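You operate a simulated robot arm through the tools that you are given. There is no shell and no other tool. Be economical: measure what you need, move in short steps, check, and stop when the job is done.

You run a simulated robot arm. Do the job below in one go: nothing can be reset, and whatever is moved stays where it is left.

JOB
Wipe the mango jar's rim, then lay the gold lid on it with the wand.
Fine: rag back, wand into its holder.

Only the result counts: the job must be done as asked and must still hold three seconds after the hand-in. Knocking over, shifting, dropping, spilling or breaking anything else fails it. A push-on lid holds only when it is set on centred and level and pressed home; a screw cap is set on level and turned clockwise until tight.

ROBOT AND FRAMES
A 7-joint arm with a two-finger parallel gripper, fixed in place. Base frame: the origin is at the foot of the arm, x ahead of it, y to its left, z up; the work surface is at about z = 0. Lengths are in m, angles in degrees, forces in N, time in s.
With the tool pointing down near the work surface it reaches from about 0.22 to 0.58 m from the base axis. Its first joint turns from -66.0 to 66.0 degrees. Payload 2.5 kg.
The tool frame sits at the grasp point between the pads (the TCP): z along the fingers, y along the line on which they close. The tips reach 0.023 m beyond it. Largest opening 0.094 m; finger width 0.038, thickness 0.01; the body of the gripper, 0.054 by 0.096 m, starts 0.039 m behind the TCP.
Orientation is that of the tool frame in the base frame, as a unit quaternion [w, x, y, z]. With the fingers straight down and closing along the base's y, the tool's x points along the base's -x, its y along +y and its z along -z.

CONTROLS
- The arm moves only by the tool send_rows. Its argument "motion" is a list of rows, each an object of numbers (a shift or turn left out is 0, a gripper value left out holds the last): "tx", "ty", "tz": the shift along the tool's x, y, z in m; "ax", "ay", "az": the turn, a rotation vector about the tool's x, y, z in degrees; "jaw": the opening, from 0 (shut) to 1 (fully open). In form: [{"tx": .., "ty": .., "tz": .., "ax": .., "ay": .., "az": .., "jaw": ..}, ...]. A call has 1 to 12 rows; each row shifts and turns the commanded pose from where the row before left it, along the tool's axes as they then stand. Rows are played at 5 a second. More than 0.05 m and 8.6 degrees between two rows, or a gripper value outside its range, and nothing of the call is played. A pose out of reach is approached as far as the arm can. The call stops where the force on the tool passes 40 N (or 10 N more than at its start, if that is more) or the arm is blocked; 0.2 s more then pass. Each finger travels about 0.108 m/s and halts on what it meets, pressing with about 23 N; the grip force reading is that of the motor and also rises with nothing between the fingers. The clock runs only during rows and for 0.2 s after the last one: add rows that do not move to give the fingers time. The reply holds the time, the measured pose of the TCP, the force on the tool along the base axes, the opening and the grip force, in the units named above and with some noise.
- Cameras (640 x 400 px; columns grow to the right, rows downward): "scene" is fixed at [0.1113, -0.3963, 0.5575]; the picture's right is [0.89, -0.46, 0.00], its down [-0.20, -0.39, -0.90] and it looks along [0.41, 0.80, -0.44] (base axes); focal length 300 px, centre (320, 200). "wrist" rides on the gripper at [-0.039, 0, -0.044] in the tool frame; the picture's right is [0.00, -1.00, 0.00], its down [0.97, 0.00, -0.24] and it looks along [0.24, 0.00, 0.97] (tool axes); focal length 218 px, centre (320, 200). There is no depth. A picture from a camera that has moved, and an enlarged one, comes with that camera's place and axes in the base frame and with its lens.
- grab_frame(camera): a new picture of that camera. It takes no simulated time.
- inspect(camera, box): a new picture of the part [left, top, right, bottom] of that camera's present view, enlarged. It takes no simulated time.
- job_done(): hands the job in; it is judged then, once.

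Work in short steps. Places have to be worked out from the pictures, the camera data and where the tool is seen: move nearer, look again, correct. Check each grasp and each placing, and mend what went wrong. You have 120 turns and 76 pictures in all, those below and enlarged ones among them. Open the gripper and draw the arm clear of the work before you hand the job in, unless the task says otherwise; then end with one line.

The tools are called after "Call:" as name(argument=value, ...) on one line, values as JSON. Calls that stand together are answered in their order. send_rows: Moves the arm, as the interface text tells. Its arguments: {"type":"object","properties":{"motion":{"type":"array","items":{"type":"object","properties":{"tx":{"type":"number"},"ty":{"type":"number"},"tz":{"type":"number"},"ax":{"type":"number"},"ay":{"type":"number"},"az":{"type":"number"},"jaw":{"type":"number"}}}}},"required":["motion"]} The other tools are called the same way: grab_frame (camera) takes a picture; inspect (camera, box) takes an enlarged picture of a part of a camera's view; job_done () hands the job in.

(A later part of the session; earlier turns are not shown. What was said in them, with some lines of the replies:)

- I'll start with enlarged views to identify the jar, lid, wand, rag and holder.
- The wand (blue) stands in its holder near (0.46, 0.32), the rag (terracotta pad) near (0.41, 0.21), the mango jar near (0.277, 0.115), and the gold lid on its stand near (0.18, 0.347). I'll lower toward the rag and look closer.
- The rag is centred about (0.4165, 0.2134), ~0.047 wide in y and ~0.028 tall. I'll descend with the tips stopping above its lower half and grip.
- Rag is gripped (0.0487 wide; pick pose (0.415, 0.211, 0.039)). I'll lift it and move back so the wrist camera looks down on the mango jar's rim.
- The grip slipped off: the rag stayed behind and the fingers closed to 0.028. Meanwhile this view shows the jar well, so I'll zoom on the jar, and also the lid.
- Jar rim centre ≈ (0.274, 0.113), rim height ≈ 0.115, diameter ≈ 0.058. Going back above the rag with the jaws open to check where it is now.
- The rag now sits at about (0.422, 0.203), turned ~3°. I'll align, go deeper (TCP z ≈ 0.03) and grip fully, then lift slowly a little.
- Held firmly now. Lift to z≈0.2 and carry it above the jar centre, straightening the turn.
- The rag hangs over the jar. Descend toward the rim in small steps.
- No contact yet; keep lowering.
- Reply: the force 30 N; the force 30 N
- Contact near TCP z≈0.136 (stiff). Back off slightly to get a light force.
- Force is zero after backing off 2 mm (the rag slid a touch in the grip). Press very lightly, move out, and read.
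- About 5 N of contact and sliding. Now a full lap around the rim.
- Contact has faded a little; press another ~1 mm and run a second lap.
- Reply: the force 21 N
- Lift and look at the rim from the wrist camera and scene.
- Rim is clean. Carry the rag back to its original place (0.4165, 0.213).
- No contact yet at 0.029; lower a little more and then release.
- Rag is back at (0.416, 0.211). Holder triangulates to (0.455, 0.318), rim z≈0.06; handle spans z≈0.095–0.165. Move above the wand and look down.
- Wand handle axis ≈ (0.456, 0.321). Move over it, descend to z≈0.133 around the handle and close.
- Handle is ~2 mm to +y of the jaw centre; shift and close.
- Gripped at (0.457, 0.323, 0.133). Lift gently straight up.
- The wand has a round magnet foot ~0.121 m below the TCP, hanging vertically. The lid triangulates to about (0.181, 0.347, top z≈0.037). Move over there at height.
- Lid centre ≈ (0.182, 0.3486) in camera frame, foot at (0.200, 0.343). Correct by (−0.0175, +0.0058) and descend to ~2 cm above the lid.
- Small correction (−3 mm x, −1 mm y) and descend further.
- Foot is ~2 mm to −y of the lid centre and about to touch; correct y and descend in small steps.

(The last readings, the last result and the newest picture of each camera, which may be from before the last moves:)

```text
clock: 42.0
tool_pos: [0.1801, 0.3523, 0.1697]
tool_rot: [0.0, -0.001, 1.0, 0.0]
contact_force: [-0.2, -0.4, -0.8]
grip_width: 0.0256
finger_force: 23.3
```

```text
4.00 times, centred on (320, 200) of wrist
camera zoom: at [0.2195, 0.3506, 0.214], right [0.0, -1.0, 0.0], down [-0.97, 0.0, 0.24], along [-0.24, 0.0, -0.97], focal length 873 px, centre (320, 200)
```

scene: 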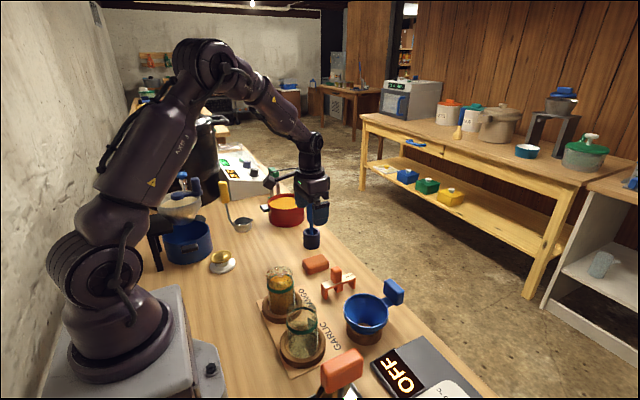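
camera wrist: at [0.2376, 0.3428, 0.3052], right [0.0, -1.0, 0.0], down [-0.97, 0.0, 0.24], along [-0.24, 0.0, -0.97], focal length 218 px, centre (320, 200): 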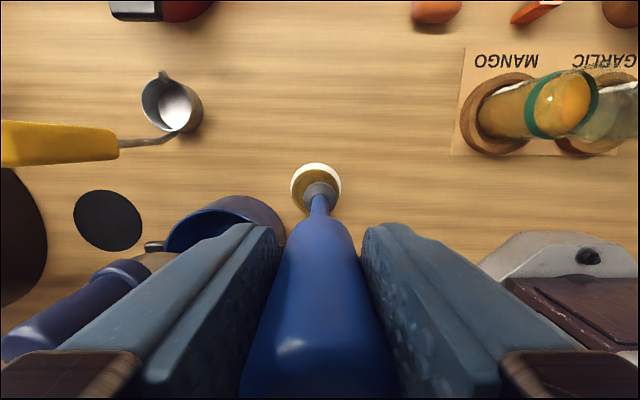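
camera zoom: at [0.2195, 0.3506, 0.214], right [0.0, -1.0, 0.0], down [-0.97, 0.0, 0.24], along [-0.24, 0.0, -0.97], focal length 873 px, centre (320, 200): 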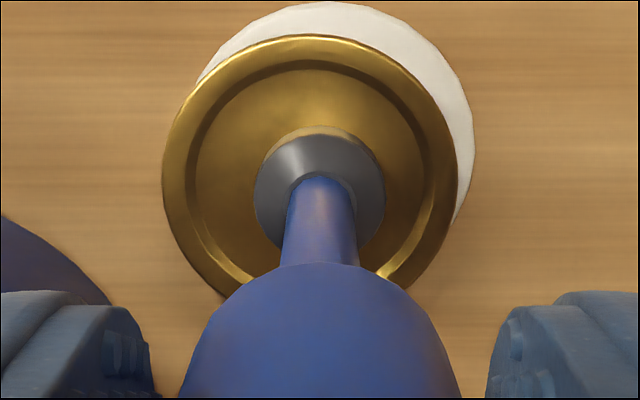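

The lid moved with the foot: the magnet already holds it, with the lid centre ~2 mm to +y of the foot. Lift it slowly and check it's level.

Call:
send_rows(motion=[{"tz": -0.005}, {"tz": -0.01}, {"tz": -0.02}, {"tz": -0.03}, {"tz": -0.03}, {"tz": -0.01}, {}])

Call:
inspect(camera="wrist", box=[256, 150, 384, 250])

Call:
inspect(camera="scene", box=[170, 180, 298, 280])

```text
clock: 43.6
tool_pos: [0.1807, 0.3525, 0.2736]
tool_rot: [0.0, 0.0, 1.0, 0.0]
contact_force: [0.0, 0.3, -0.1]
grip_width: 0.0257
finger_force: 23.1
```

```text
4.00 times, centred on (320, 200) of wrist
camera zoom: at [0.2197, 0.3517, 0.3181], right [0.0, -1.0, 0.0], down [-0.97, 0.0, 0.24], along [-0.24, 0.0, -0.97], focal length 873 px, centre (320, 200)
```

zoom: 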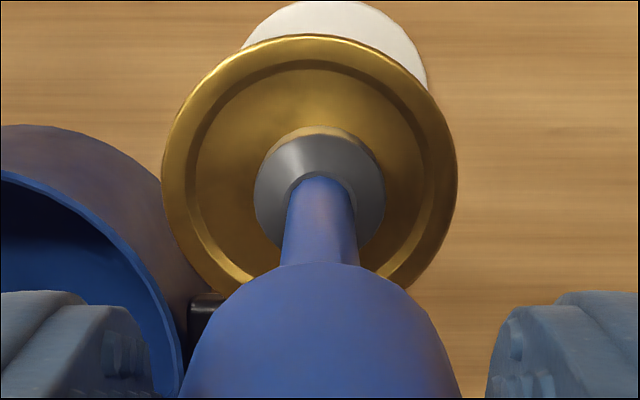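

```text
4.00 times, centred on (234, 230) of scene
camera zoom: at [0.1113, -0.3963, 0.5575], right [0.89, -0.46, 0.0], down [-0.2, -0.39, -0.9], along [0.41, 0.8, -0.44], focal length 1199 px, centre (664, 80)
```

zoom: 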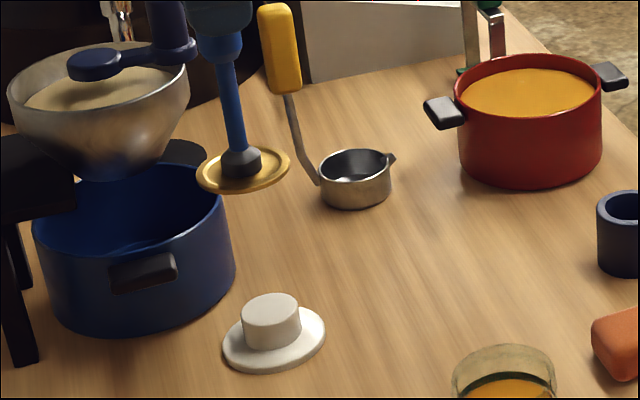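

Lid is held level (lid centre is 37.8 mm behind and 2 mm left of the camera). Carry it at height to above the jar.

Call:
send_rows(motion=[{"tx": -0.0155, "ty": -0.0401}, {"tx": -0.0155, "ty": -0.0401}, {"tx": -0.0155, "ty": -0.0401}, {"tx": -0.0155, "ty": -0.0401}, {"tx": -0.0155, "ty": -0.0401}, {"tx": -0.0155, "ty": -0.0401}, {}])

Call:
grab_frame(camera="wrist")

Call:
inspect(camera="scene", box=[216, 220, 344, 320])

```text
clock: 45.2
tool_pos: [0.2737, 0.108, 0.2754]
tool_rot: [0.0, -0.001, 1.0, 0.0]
contact_force: [0.1, -0.7, -0.1]
grip_width: 0.0257
finger_force: 23.2
```

```text
32 pictures are left
camera wrist: at [0.3118, 0.1068, 0.3196], right [0.0, -1.0, 0.0], down [-0.97, 0.0, 0.24], along [-0.24, 0.0, -0.97], focal length 218 px, centre (320, 200)
```

wrist: 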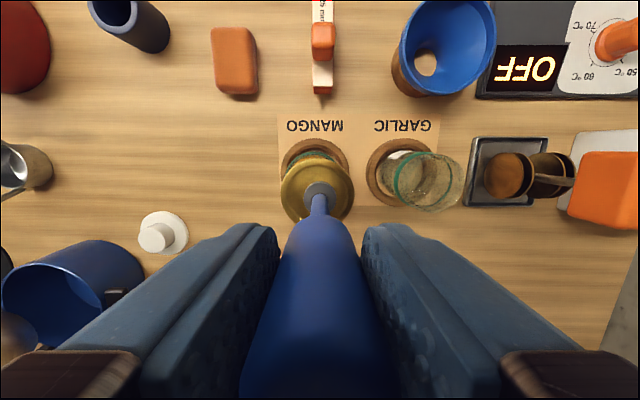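

```text
4.00 times, centred on (280, 270) of scene
camera zoom: at [0.1113, -0.3963, 0.5575], right [0.89, -0.46, 0.0], down [-0.2, -0.39, -0.9], along [0.41, 0.8, -0.44], focal length 1199 px, centre (480, -80)
```

zoom: 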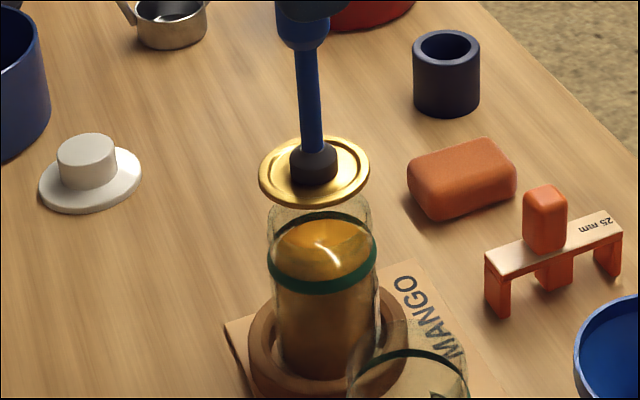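

Lid is nearly above the jar; apply ~+3.5 mm y, +1 mm x, lower 2 cm, and compare lid and rim.

Call:
send_rows(motion=[{"tx": -0.001, "ty": 0.0035}, {"tz": 0.01}, {"tz": 0.012}, {}, {}])

Call:
inspect(camera="wrist", box=[256, 130, 384, 230])

Call:
inspect(camera="scene", box=[232, 240, 328, 315])

```text
clock: 46.4
tool_pos: [0.2732, 0.115, 0.2533]
tool_rot: [0.0, 0.0, 1.0, 0.0]
contact_force: [0.7, 0.4, -0.8]
grip_width: 0.0256
finger_force: 23.1
```

```text
4.00 times, centred on (320, 180) of wrist
camera zoom: at [0.3133, 0.1133, 0.2976], right [0.0, -1.0, 0.0], down [-0.97, 0.0, 0.24], along [-0.24, 0.0, -0.97], focal length 873 px, centre (320, 280)
```

zoom: 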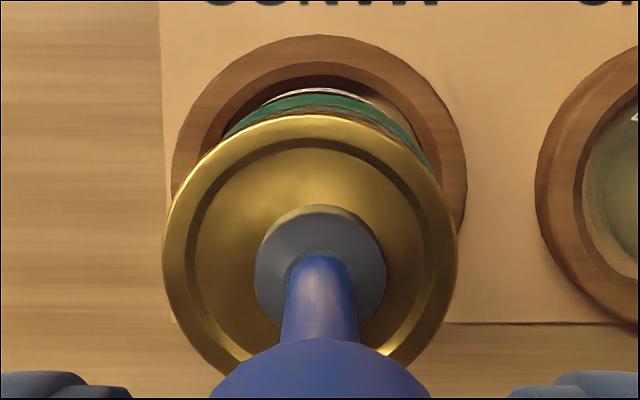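

```text
5.33 times, centred on (280, 278) of scene
camera zoom: at [0.1113, -0.3963, 0.5575], right [0.89, -0.46, 0.0], down [-0.2, -0.39, -0.9], along [0.41, 0.8, -0.44], focal length 1599 px, centre (533, -213)
```

zoom: 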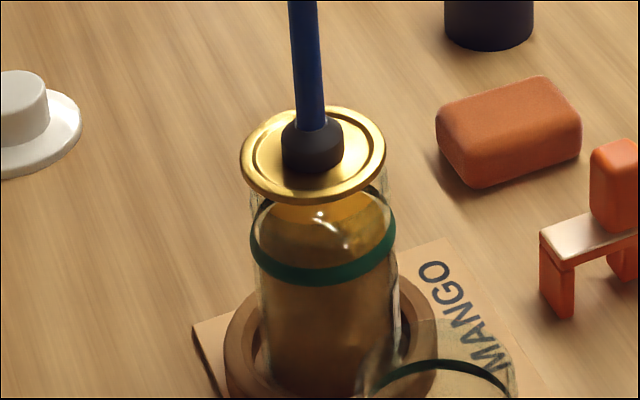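

Comparing with the green band and ring, the lid is ~2 mm too far +y, x about right. Correct and lower another ~1 cm.

Call:
send_rows(motion=[{"ty": -0.002, "tx": -0.0005}, {"tz": 0.009}, {}, {}])

Call:
inspect(camera="wrist", box=[256, 130, 384, 230])

Call:
inspect(camera="scene", box=[240, 250, 320, 310])

```text
clock: 47.4
tool_pos: [0.275, 0.1124, 0.2443]
tool_rot: [0.0, 0.0, 1.0, 0.001]
contact_force: [-0.1, -0.1, -0.5]
grip_width: 0.026
finger_force: 23.6
```

```text
4.00 times, centred on (320, 180) of wrist
camera zoom: at [0.314, 0.1118, 0.2879], right [0.0, -1.0, 0.0], down [-0.97, 0.0, 0.24], along [-0.24, 0.0, -0.97], focal length 873 px, centre (320, 280)
```

zoom: 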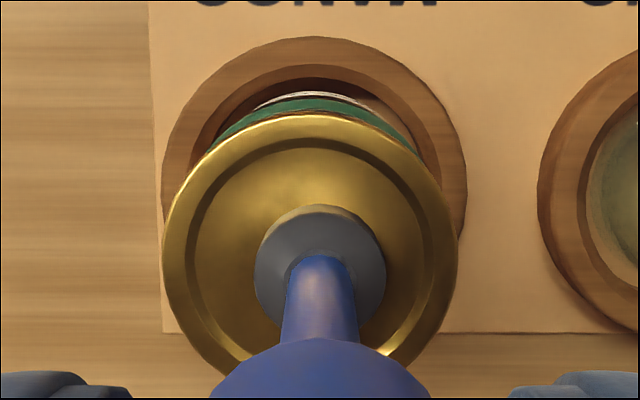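

```text
6.67 times, centred on (280, 280) of scene
camera zoom: at [0.1113, -0.3963, 0.5575], right [0.89, -0.46, 0.0], down [-0.2, -0.39, -0.9], along [0.41, 0.8, -0.44], focal length 1999 px, centre (587, -333)
```

zoom: 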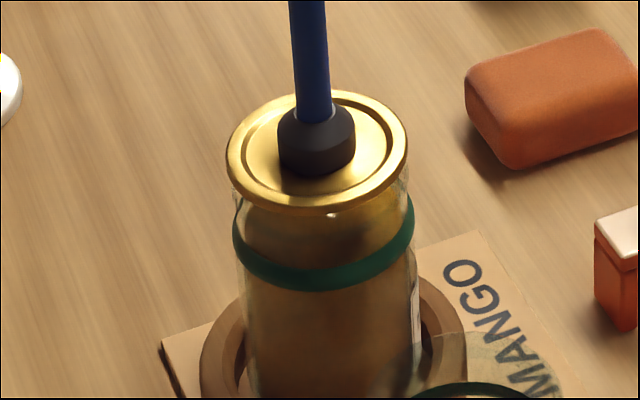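

Aligned within about 1 mm in both axes. Now lower in small steps until contact.

Call:
send_rows(motion=[{"tz": 0.004}, {}, {}])

Call:
send_rows(motion=[{"tz": 0.002}, {}])

Call:
send_rows(motion=[{"tz": 0.002}, {}])

```text
clock: 48.2
tool_pos: [0.2766, 0.1136, 0.2398]
tool_rot: [0.003, 0.0, 1.0, 0.002]
contact_force: [-1.1, -0.7, 18.8]
grip_width: 0.0257
finger_force: 23.0
```

```text
clock: 48.8
tool_pos: [0.2755, 0.1124, 0.2384]
tool_rot: [0.001, 0.0, 1.0, 0.0]
contact_force: [2.2, -0.5, 18.8]
grip_width: 0.0256
finger_force: 23.4
```

```text
clock: 49.4
tool_pos: [0.2757, 0.113, 0.2353]
tool_rot: [0.0, -0.001, 1.0, 0.0]
contact_force: [-0.8, 0.7, 18.5]
grip_width: 0.0256
finger_force: 22.9
```

Constant ~18.7 N while descending: either the lid is sliding on or the wand slips in the grip. Look.

Call:
inspect(camera="scene", box=[240, 250, 320, 310])

Call:
inspect(camera="wrist", box=[256, 130, 384, 230])

```text
6.67 times, centred on (280, 280) of scene
camera zoom: at [0.1112, -0.3963, 0.5575], right [0.89, -0.46, 0.0], down [-0.2, -0.39, -0.9], along [0.41, 0.8, -0.44], focal length 1999 px, centre (587, -333)
```

zoom: 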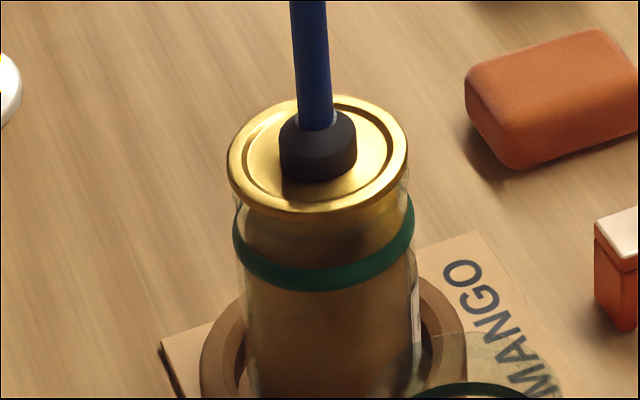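

```text
4.00 times, centred on (320, 180) of wrist
camera zoom: at [0.314, 0.1116, 0.2798], right [0.0, -1.0, 0.0], down [-0.97, 0.0, 0.24], along [-0.24, 0.0, -0.97], focal length 873 px, centre (320, 280)
```

zoom: 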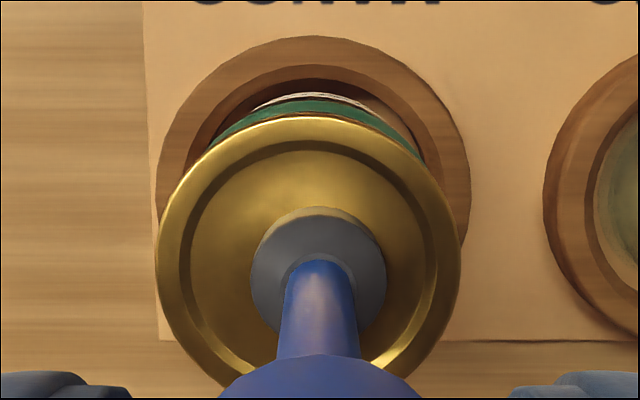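

The lid sits on the rim but the wand slips in the grip by ~5.5 mm at 18.7 N. The handle top is about to bottom out on the palm, so continuing down will give a firm press.

Call:
send_rows(motion=[{"tz": 0.002}, {}])

Call:
send_rows(motion=[{"tz": 0.002}, {}])

Call:
inspect(camera="scene", box=[240, 250, 320, 310])

```text
clock: 50.0
tool_pos: [0.2759, 0.1126, 0.2328]
tool_rot: [0.0, 0.0, 1.0, 0.0]
contact_force: [0.8, 0.2, 19.5]
grip_width: 0.0258
finger_force: 23.1
```

```text
clock: 50.6
tool_pos: [0.2755, 0.1125, 0.2318]
tool_rot: [0.0, 0.0, 1.0, 0.0]
contact_force: [0.6, 0.5, 18.9]
grip_width: 0.0257
finger_force: 23.0
```

```text
6.67 times, centred on (280, 280) of scene
camera zoom: at [0.1112, -0.3963, 0.5575], right [0.89, -0.46, 0.0], down [-0.2, -0.39, -0.9], along [0.41, 0.8, -0.44], focal length 1999 px, centre (587, -333)
```

zoom: 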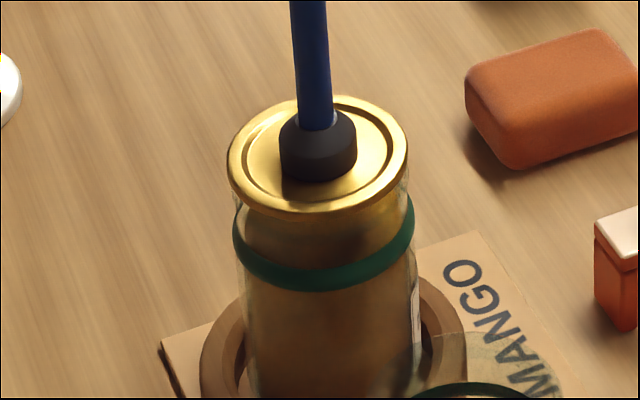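

Call:
send_rows(motion=[{"tz": 0.002}, {}])

Call:
send_rows(motion=[{"tz": 0.002}, {}])

Call:
inspect(camera="scene", box=[224, 190, 336, 280])

```text
clock: 51.2
tool_pos: [0.2765, 0.1133, 0.2297]
tool_rot: [0.0, 0.0, 1.0, 0.0]
contact_force: [-0.8, 1.5, 19.0]
grip_width: 0.0258
finger_force: 23.3
```

```text
clock: 51.8
tool_pos: [0.2753, 0.114, 0.2285]
tool_rot: [0.0, -0.001, 1.0, 0.001]
contact_force: [0.0, 0.1, 19.2]
grip_width: 0.0255
finger_force: 23.2
```

```text
4.44 times, centred on (280, 235) of scene
camera zoom: at [0.1112, -0.3963, 0.5575], right [0.89, -0.46, 0.0], down [-0.2, -0.39, -0.9], along [0.41, 0.8, -0.44], focal length 1333 px, centre (498, 44)
```

zoom: 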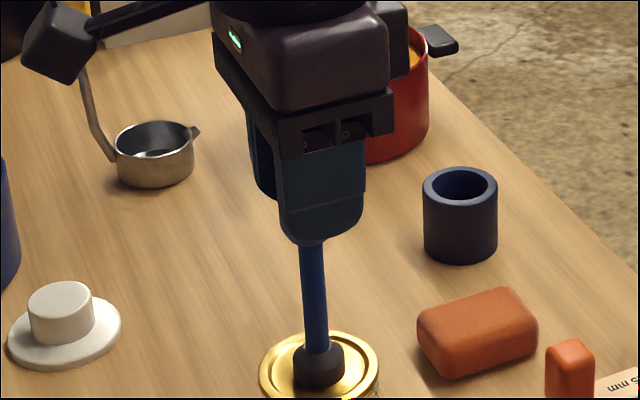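

Call:
grab_frame(camera="wrist")

Call:
inspect(camera="scene", box=[260, 262, 308, 292])

```text
22 pictures are left
camera wrist: at [0.3143, 0.1113, 0.272], right [0.0, -1.0, 0.0], down [-0.97, 0.0, 0.24], along [-0.24, 0.0, -0.97], focal length 218 px, centre (320, 200)
```

wrist: 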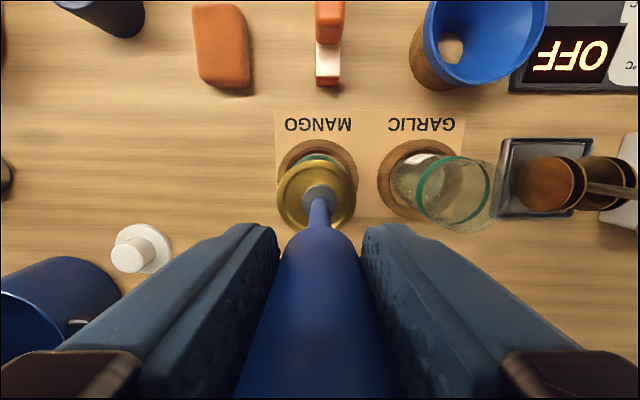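

```text
13.33 times, centred on (284, 277) of scene
camera zoom: at [0.1112, -0.3963, 0.5575], right [0.89, -0.46, 0.0], down [-0.2, -0.39, -0.9], along [0.41, 0.8, -0.44], focal length 3998 px, centre (800, -827)
```

zoom: 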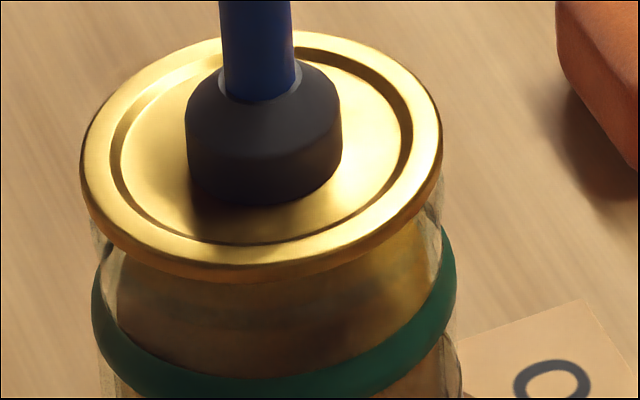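

Continue pressing in small steps, watching for the force to rise as the handle meets the palm.

Call:
send_rows(motion=[{"tz": 0.002}, {}])

Call:
send_rows(motion=[{"tz": 0.002}, {}])

Call:
send_rows(motion=[{"tz": 0.002}, {}])

```text
clock: 52.4
tool_pos: [0.2768, 0.1121, 0.2249]
tool_rot: [0.0, 0.001, 1.0, 0.0]
contact_force: [0.0, 0.4, 18.7]
grip_width: 0.026
finger_force: 23.3
```

```text
clock: 53.0
tool_pos: [0.2745, 0.1135, 0.2241]
tool_rot: [0.0, 0.0, 1.0, 0.0]
contact_force: [0.8, 0.3, 17.4]
grip_width: 0.026
finger_force: 22.8
```

```text
clock: 53.6
tool_pos: [0.2755, 0.1122, 0.2216]
tool_rot: [0.0, -0.001, 1.0, 0.0]
contact_force: [0.2, -0.1, 19.7]
grip_width: 0.026
finger_force: 22.5
```

The wand just slides at ~19 N, so that's the available push through the grip. Test: pull up a few mm to see whether the lid is retained.

Call:
send_rows(motion=[{"tz": -0.001}, {}])

Call:
send_rows(motion=[{"tz": -0.001}, {}])

Call:
send_rows(motion=[{"tz": -0.001}, {}])

Call:
inspect(camera="scene", box=[260, 262, 308, 292])

```text
clock: 54.2
tool_pos: [0.2749, 0.1132, 0.2227]
tool_rot: [-0.001, -0.001, 1.0, 0.0]
contact_force: [2.2, -0.3, 5.4]
grip_width: 0.0258
finger_force: 23.1
```

```text
clock: 54.8
tool_pos: [0.2756, 0.1124, 0.2227]
tool_rot: [0.0, 0.0, 1.0, 0.0]
contact_force: [0.2, 0.7, -1.4]
grip_width: 0.0256
finger_force: 22.9
```

```text
clock: 55.4
tool_pos: [0.2747, 0.113, 0.2238]
tool_rot: [0.001, 0.0, 1.0, 0.0]
contact_force: [0.5, -0.9, -1.6]
grip_width: 0.0259
finger_force: 22.8
```

```text
13.33 times, centred on (284, 277) of scene
camera zoom: at [0.1113, -0.3963, 0.5575], right [0.89, -0.46, 0.0], down [-0.2, -0.39, -0.9], along [0.41, 0.8, -0.44], focal length 3998 px, centre (800, -827)
```

zoom: 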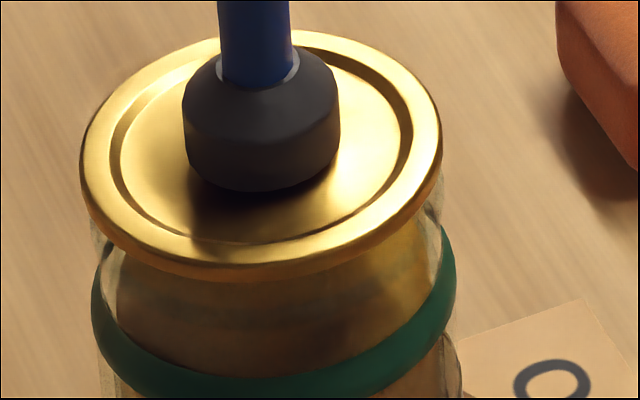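

The foot has come free while the lid stayed put — it's retained. Lift the wand clear and carry it back above the holder.

Call:
send_rows(motion=[{"tz": -0.005}, {"tz": -0.02}, {"tz": -0.03}, {}])

Call:
inspect(camera="scene", box=[232, 230, 328, 305])

Call:
inspect(camera="wrist", box=[240, 130, 400, 230])

```text
clock: 56.4
tool_pos: [0.2759, 0.1129, 0.2803]
tool_rot: [0.0, 0.001, 1.0, 0.0]
contact_force: [1.2, -0.9, -0.2]
grip_width: 0.0259
finger_force: 23.0
```

```text
5.33 times, centred on (280, 268) of scene
camera zoom: at [0.1113, -0.3963, 0.5575], right [0.89, -0.46, 0.0], down [-0.2, -0.39, -0.9], along [0.41, 0.8, -0.44], focal length 1599 px, centre (533, -160)
```

zoom: 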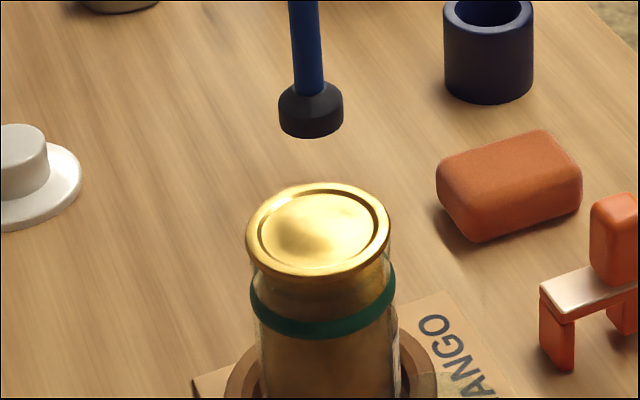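

```text
4.00 times, centred on (320, 180) of wrist
camera zoom: at [0.3145, 0.1113, 0.3243], right [0.0, -1.0, 0.0], down [-0.97, 0.0, 0.24], along [-0.24, 0.0, -0.97], focal length 873 px, centre (320, 280)
```

zoom: 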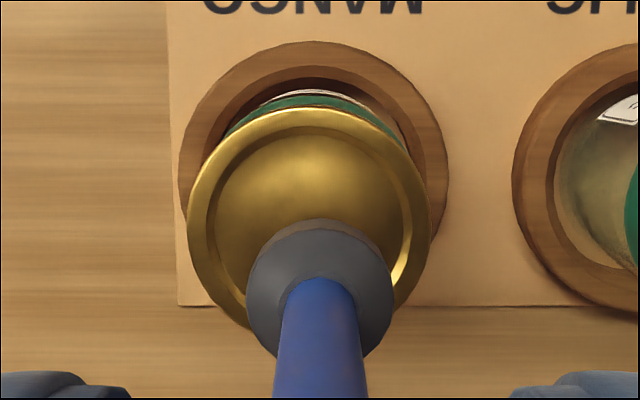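

Lid sits level and centred on the jar. Now carry the wand above its holder.

Call:
send_rows(motion=[{"tx": -0.0303, "ty": 0.035}, {"tx": -0.0303, "ty": 0.035}, {"tx": -0.0303, "ty": 0.035}, {"tx": -0.0303, "ty": 0.035}, {"tx": -0.0303, "ty": 0.035}, {"tx": -0.0303, "ty": 0.035}, {"tz": 0.04}, {"tz": 0.04}, {"tz": 0.01}, {}, {}])

Call:
inspect(camera="wrist", box=[256, 130, 384, 230])

Call:
inspect(camera="scene", box=[272, 190, 352, 255])

```text
clock: 58.8
tool_pos: [0.456, 0.3235, 0.1903]
tool_rot: [0.0, 0.0, 1.0, 0.0]
contact_force: [-0.4, 0.5, -0.8]
grip_width: 0.0259
finger_force: 23.1
```

```text
4.00 times, centred on (320, 180) of wrist
camera zoom: at [0.495, 0.3212, 0.2344], right [0.0, -1.0, 0.0], down [-0.97, 0.0, 0.24], along [-0.24, 0.0, -0.97], focal length 873 px, centre (320, 280)
```

zoom: 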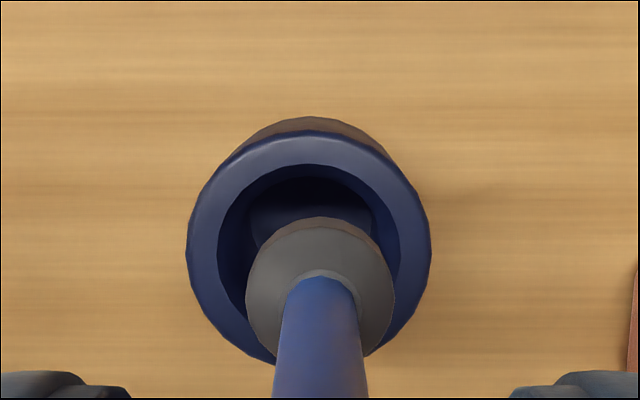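

```text
6.15 times, centred on (312, 222) of scene
camera zoom: at [0.1113, -0.3963, 0.5575], right [0.89, -0.46, 0.0], down [-0.2, -0.39, -0.9], along [0.41, 0.8, -0.44], focal length 1845 px, centre (369, 62)
```

zoom: 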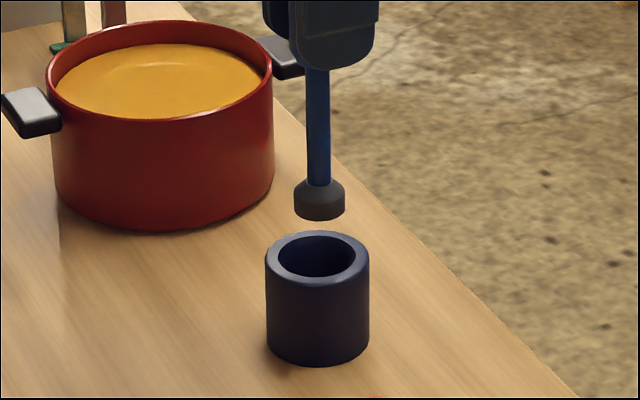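

Foot is ~2 mm to −y of the bore centre; correct and insert.

Call:
send_rows(motion=[{"tx": 0.0007, "ty": 0.0022}, {"tz": 0.025}, {"tz": 0.025}, {}])

Call:
inspect(camera="scene", box=[272, 190, 352, 255])

```text
clock: 59.8
tool_pos: [0.4557, 0.3231, 0.1399]
tool_rot: [0.0, 0.0, 1.0, 0.0]
contact_force: [0.3, -0.8, -0.2]
grip_width: 0.0258
finger_force: 23.3
```

```text
6.15 times, centred on (312, 222) of scene
camera zoom: at [0.1113, -0.3963, 0.5575], right [0.89, -0.46, 0.0], down [-0.2, -0.39, -0.9], along [0.41, 0.8, -0.44], focal length 1845 px, centre (369, 62)
```

zoom: 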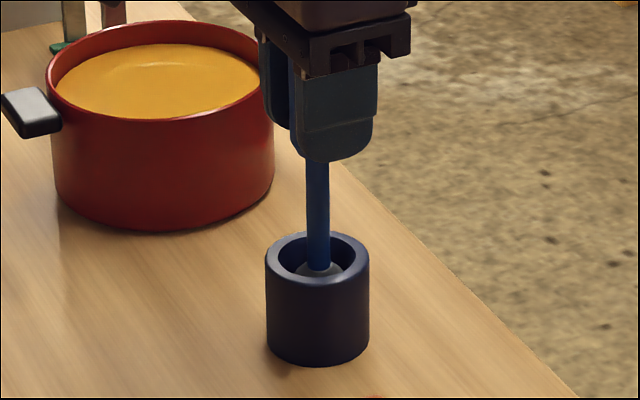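

Foot is in the bore. Continue down in steps to the floor.

Call:
send_rows(motion=[{"tz": 0.01}, {"tz": 0.008}, {}])

Call:
send_rows(motion=[{"tz": 0.003}, {}])

Call:
send_rows(motion=[{"tz": 0.0025}, {}])

```text
clock: 60.6
tool_pos: [0.4579, 0.3242, 0.1231]
tool_rot: [0.001, 0.001, 1.0, 0.0]
contact_force: [-0.5, -0.1, 0.0]
grip_width: 0.026
finger_force: 23.0
```

```text
clock: 61.2
tool_pos: [0.4574, 0.3242, 0.119]
tool_rot: [0.0, 0.0, 1.0, 0.0]
contact_force: [0.9, 0.6, 0.2]
grip_width: 0.0258
finger_force: 23.0
```

```text
clock: 61.8
tool_pos: [0.4567, 0.3246, 0.1172]
tool_rot: [0.001, 0.001, 1.0, 0.0]
contact_force: [0.5, -0.3, -0.9]
grip_width: 0.0259
finger_force: 22.8
```

Call:
send_rows(motion=[{"tz": 0.002}, {}])

Call:
send_rows(motion=[{"tz": 0.002}, {}])

Call:
send_rows(motion=[{"tz": 0.002}, {}])

```text
clock: 62.4
tool_pos: [0.4578, 0.3253, 0.1147]
tool_rot: [0.0, 0.0, 1.0, 0.0]
contact_force: [0.0, -0.1, -0.6]
grip_width: 0.0261
finger_force: 22.9
```

```text
clock: 63.0
tool_pos: [0.4576, 0.3253, 0.1136]
tool_rot: [0.001, 0.0, 1.0, 0.001]
contact_force: [-3.6, -1.8, 11.3]
grip_width: 0.0261
finger_force: 23.1
```

```text
clock: 63.6
tool_pos: [0.458, 0.3256, 0.1127]
tool_rot: [0.003, -0.001, 1.0, 0.001]
contact_force: [-2.6, -3.8, 28.2]
grip_width: 0.026
finger_force: 23.2
```

Floor reached at ~0.1137. Relax 2 mm and open the jaws slowly.

Call:
send_rows(motion=[{"tz": -0.0015}, {}, {"jaw": 0.32}, {"jaw": 0.4}, {"jaw": 0.6}, {"jaw": 0.8}, {"jaw": 1.0}, {}])

Call:
grab_frame(camera="wrist")

```text
clock: 65.4
tool_pos: [0.4573, 0.3252, 0.114]
tool_rot: [0.001, 0.0, 1.0, 0.001]
contact_force: [1.5, 0.2, 20.0]
grip_width: 0.0939
finger_force: 0.0
```

```text
14 pictures are left
camera wrist: at [0.4955, 0.3237, 0.1572], right [0.0, -1.0, 0.0], down [-0.97, 0.0, 0.24], along [-0.24, 0.0, -0.97], focal length 218 px, centre (320, 200)
```

wrist: 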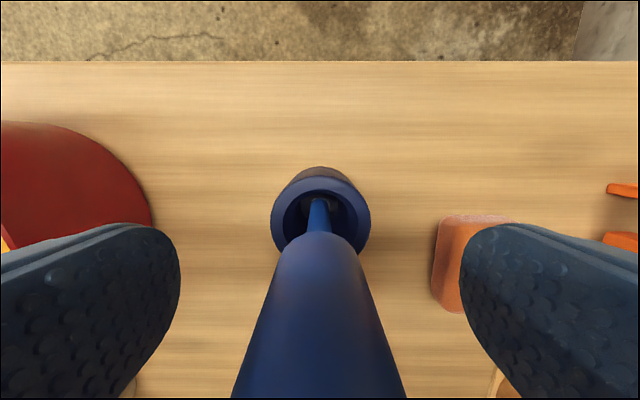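

The palm rests on the handle top (20 N). Raise straight up slowly.

Call:
send_rows(motion=[{"tz": -0.002}, {"tz": -0.005}, {"tz": -0.02}, {"tz": -0.04}, {"tz": -0.04}, {"tz": -0.04}, {}])

Call:
inspect(camera="scene", box=[264, 160, 376, 260])

```text
clock: 67.0
tool_pos: [0.4568, 0.3261, 0.2594]
tool_rot: [0.0, -0.001, 1.0, -0.001]
contact_force: [-0.9, -1.0, 0.5]
grip_width: 0.0941
finger_force: 0.0
```

```text
4.00 times, centred on (320, 210) of scene
camera zoom: at [0.1113, -0.3963, 0.5575], right [0.89, -0.46, 0.0], down [-0.2, -0.39, -0.9], along [0.41, 0.8, -0.44], focal length 1199 px, centre (320, 160)
```

zoom: 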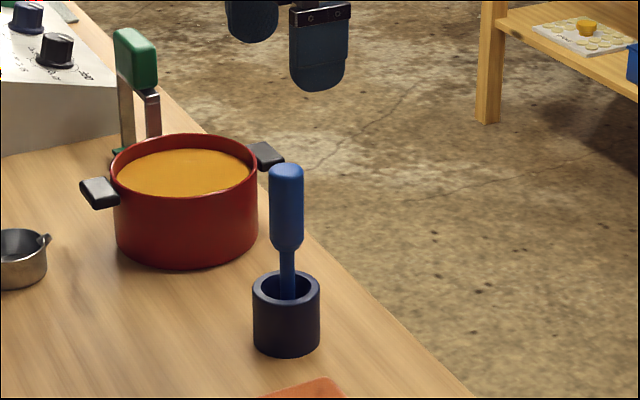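

Wand is back in its holder. For assurance I'll close the fingers and press the lid's centre once more, firmly; move over the jar first.

Call:
send_rows(motion=[{"tx": 0.0303, "ty": -0.0354, "jaw": 0}, {"tx": 0.0303, "ty": -0.0354}, {"tx": 0.0303, "ty": -0.0354}, {"tx": 0.0303, "ty": -0.0354}, {"tx": 0.0303, "ty": -0.0354}, {"tx": 0.0303, "ty": -0.0354}, {"tz": 0.04}, {"tz": 0.04}, {"tz": 0.02}, {}, {}])

Call:
inspect(camera="scene", box=[232, 220, 328, 300])

Call:
grab_frame(camera="wrist")

```text
clock: 69.4
tool_pos: [0.2744, 0.1128, 0.1577]
tool_rot: [0.0, 0.0, 1.0, -0.001]
contact_force: [1.3, -0.4, 0.0]
grip_width: 0.0
finger_force: 23.4
```

```text
5.00 times, centred on (280, 260) of scene
camera zoom: at [0.1113, -0.3963, 0.5575], right [0.89, -0.46, 0.0], down [-0.2, -0.39, -0.9], along [0.41, 0.8, -0.44], focal length 1499 px, centre (520, -100)
```

zoom: 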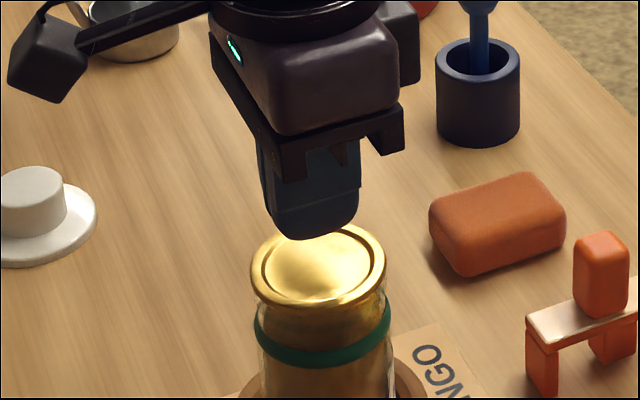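

```text
11 pictures are left
camera wrist: at [0.3125, 0.1126, 0.2013], right [0.0, -1.0, 0.0], down [-0.97, 0.0, 0.24], along [-0.24, 0.0, -0.97], focal length 218 px, centre (320, 200)
```

wrist: 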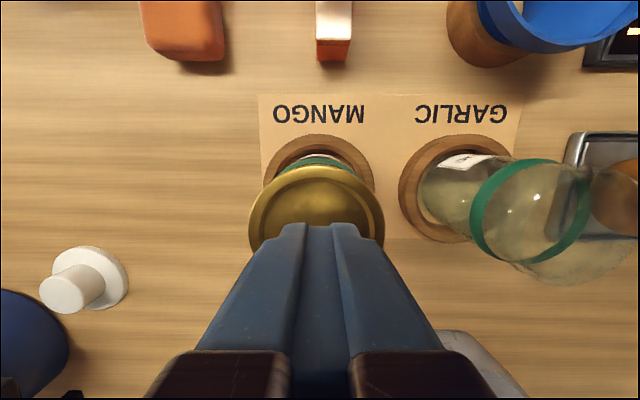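

Fingers are centred over the lid. Lower until contact and press.

Call:
send_rows(motion=[{"tz": 0.01}, {"tz": 0.004}, {}])

Call:
send_rows(motion=[{"tz": 0.002}, {}])

```text
clock: 70.2
tool_pos: [0.2741, 0.1134, 0.1456]
tool_rot: [-0.001, -0.001, 1.0, 0.001]
contact_force: [-0.1, 0.2, 0.2]
grip_width: 0.0001
finger_force: 23.3
```

```text
clock: 70.8
tool_pos: [0.2742, 0.1139, 0.1429]
tool_rot: [0.0, 0.0, 1.0, 0.0]
contact_force: [-0.2, 0.1, 0.7]
grip_width: 0.0
finger_force: 23.3
```

Call:
send_rows(motion=[{"tz": 0.002}, {}])

Call:
send_rows(motion=[{"tz": 0.002}, {}])

Call:
send_rows(motion=[{"tz": 0.0015}, {}])

```text
clock: 71.4
tool_pos: [0.2739, 0.1141, 0.1402]
tool_rot: [0.0, -0.001, 1.0, 0.0]
contact_force: [-0.1, 0.0, 0.1]
grip_width: 0.0001
finger_force: 22.4
```

```text
clock: 72.0
tool_pos: [0.2732, 0.1131, 0.1395]
tool_rot: [0.0, -0.001, 1.0, 0.0]
contact_force: [-0.4, -0.4, 0.4]
grip_width: 0.0
finger_force: 22.6
```

```text
clock: 72.6
tool_pos: [0.2743, 0.112, 0.1385]
tool_rot: [0.0, -0.001, 1.0, 0.0]
contact_force: [0.8, 0.6, -0.4]
grip_width: 0.0
finger_force: 22.8
```

Call:
send_rows(motion=[{"tz": 0.002}, {}])

Call:
send_rows(motion=[{"tz": 0.002}, {}])

Call:
send_rows(motion=[{"tz": 0.0015}, {}])

```text
clock: 73.2
tool_pos: [0.2748, 0.1125, 0.1353]
tool_rot: [0.0, 0.0, 1.0, 0.0]
contact_force: [0.7, -0.2, -0.7]
grip_width: 0.0001
finger_force: 23.8
```

```text
clock: 73.8
tool_pos: [0.2745, 0.1132, 0.134]
tool_rot: [0.001, -0.001, 1.0, 0.0]
contact_force: [-4.0, -1.7, 24.6]
grip_width: 0.0
finger_force: 22.8
```

```text
clock: 74.2
tool_pos: [0.2743, 0.1129, 0.1338]
tool_rot: [0.001, 0.001, 1.0, 0.0]
contact_force: [-3.5, -2.8, 14.7]
grip_width: 0.0
finger_force: 23.3
stopped in row 1: the force on the tool passed its limit (the readings are from after the stop); the commanded pose is now the measured one
```

The lid is solid under >40 N with no movement: it is home. Retract straight up and clear, then verify.

Call:
send_rows(motion=[{"tz": -0.003}, {"tz": -0.02}, {"tz": -0.04}, {"tz": -0.045}, {"tz": -0.045}, {"tz": -0.045, "jaw": 1}, {"ty": 0.04}, {"ty": 0.04}, {}])

Call:
grab_frame(camera="scene")

Call:
inspect(camera="scene", box=[224, 190, 352, 310])

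Call:
grab_frame(camera="wrist")

```text
clock: 76.2
tool_pos: [0.2746, 0.192, 0.3316]
tool_rot: [0.001, 0.0, 1.0, 0.001]
contact_force: [0.3, 0.4, -0.1]
grip_width: 0.0938
finger_force: 0.2
```

```text
10 pictures are left
```

scene: 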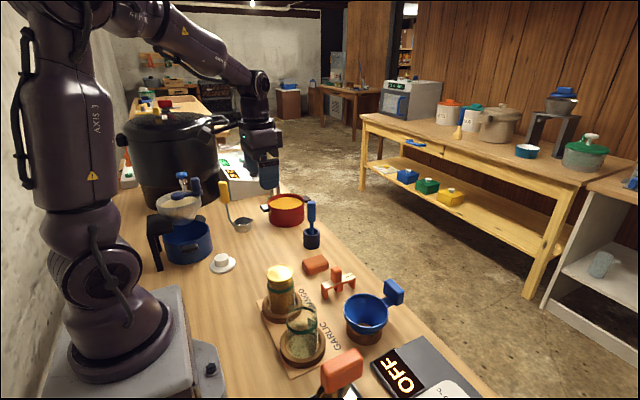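

```text
3.33 times, centred on (288, 250) of scene
camera zoom: at [0.1113, -0.3963, 0.5575], right [0.89, -0.46, 0.0], down [-0.2, -0.39, -0.9], along [0.41, 0.8, -0.44], focal length 1000 px, centre (427, 33)
```

zoom: 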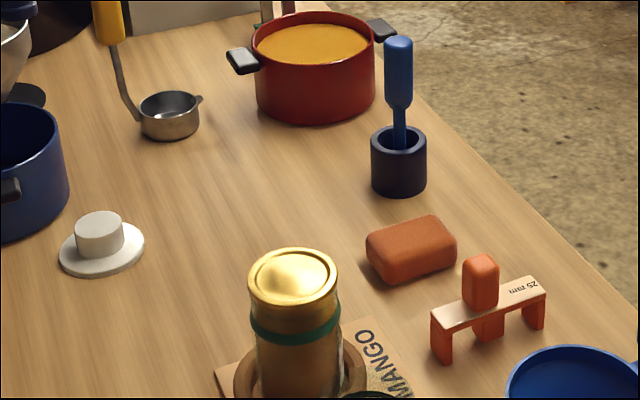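

```text
8 pictures are left
camera wrist: at [0.3136, 0.1907, 0.3753], right [0.0, -1.0, 0.0], down [-0.97, 0.0, 0.24], along [-0.24, 0.0, -0.97], focal length 218 px, centre (320, 200)
```

wrist: 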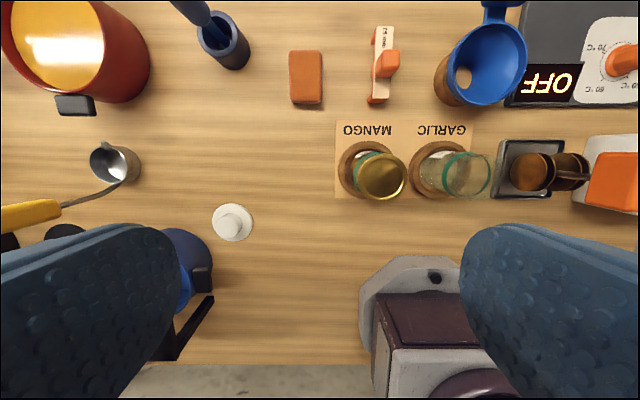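

All is in place: rim wiped, lid seated and level, rag back in its spot, wand in its holder, arm clear. Handing in.

Call:
job_done()

```text
The job is handed in.
```

I wiped the mango jar's rim, set the gold lid on with the wand, and put the rag and the wand back in their places. The wand slipped in the grip at about 19 N, so I gave the lid a final press with the closed fingers; it held firm past 40 N.
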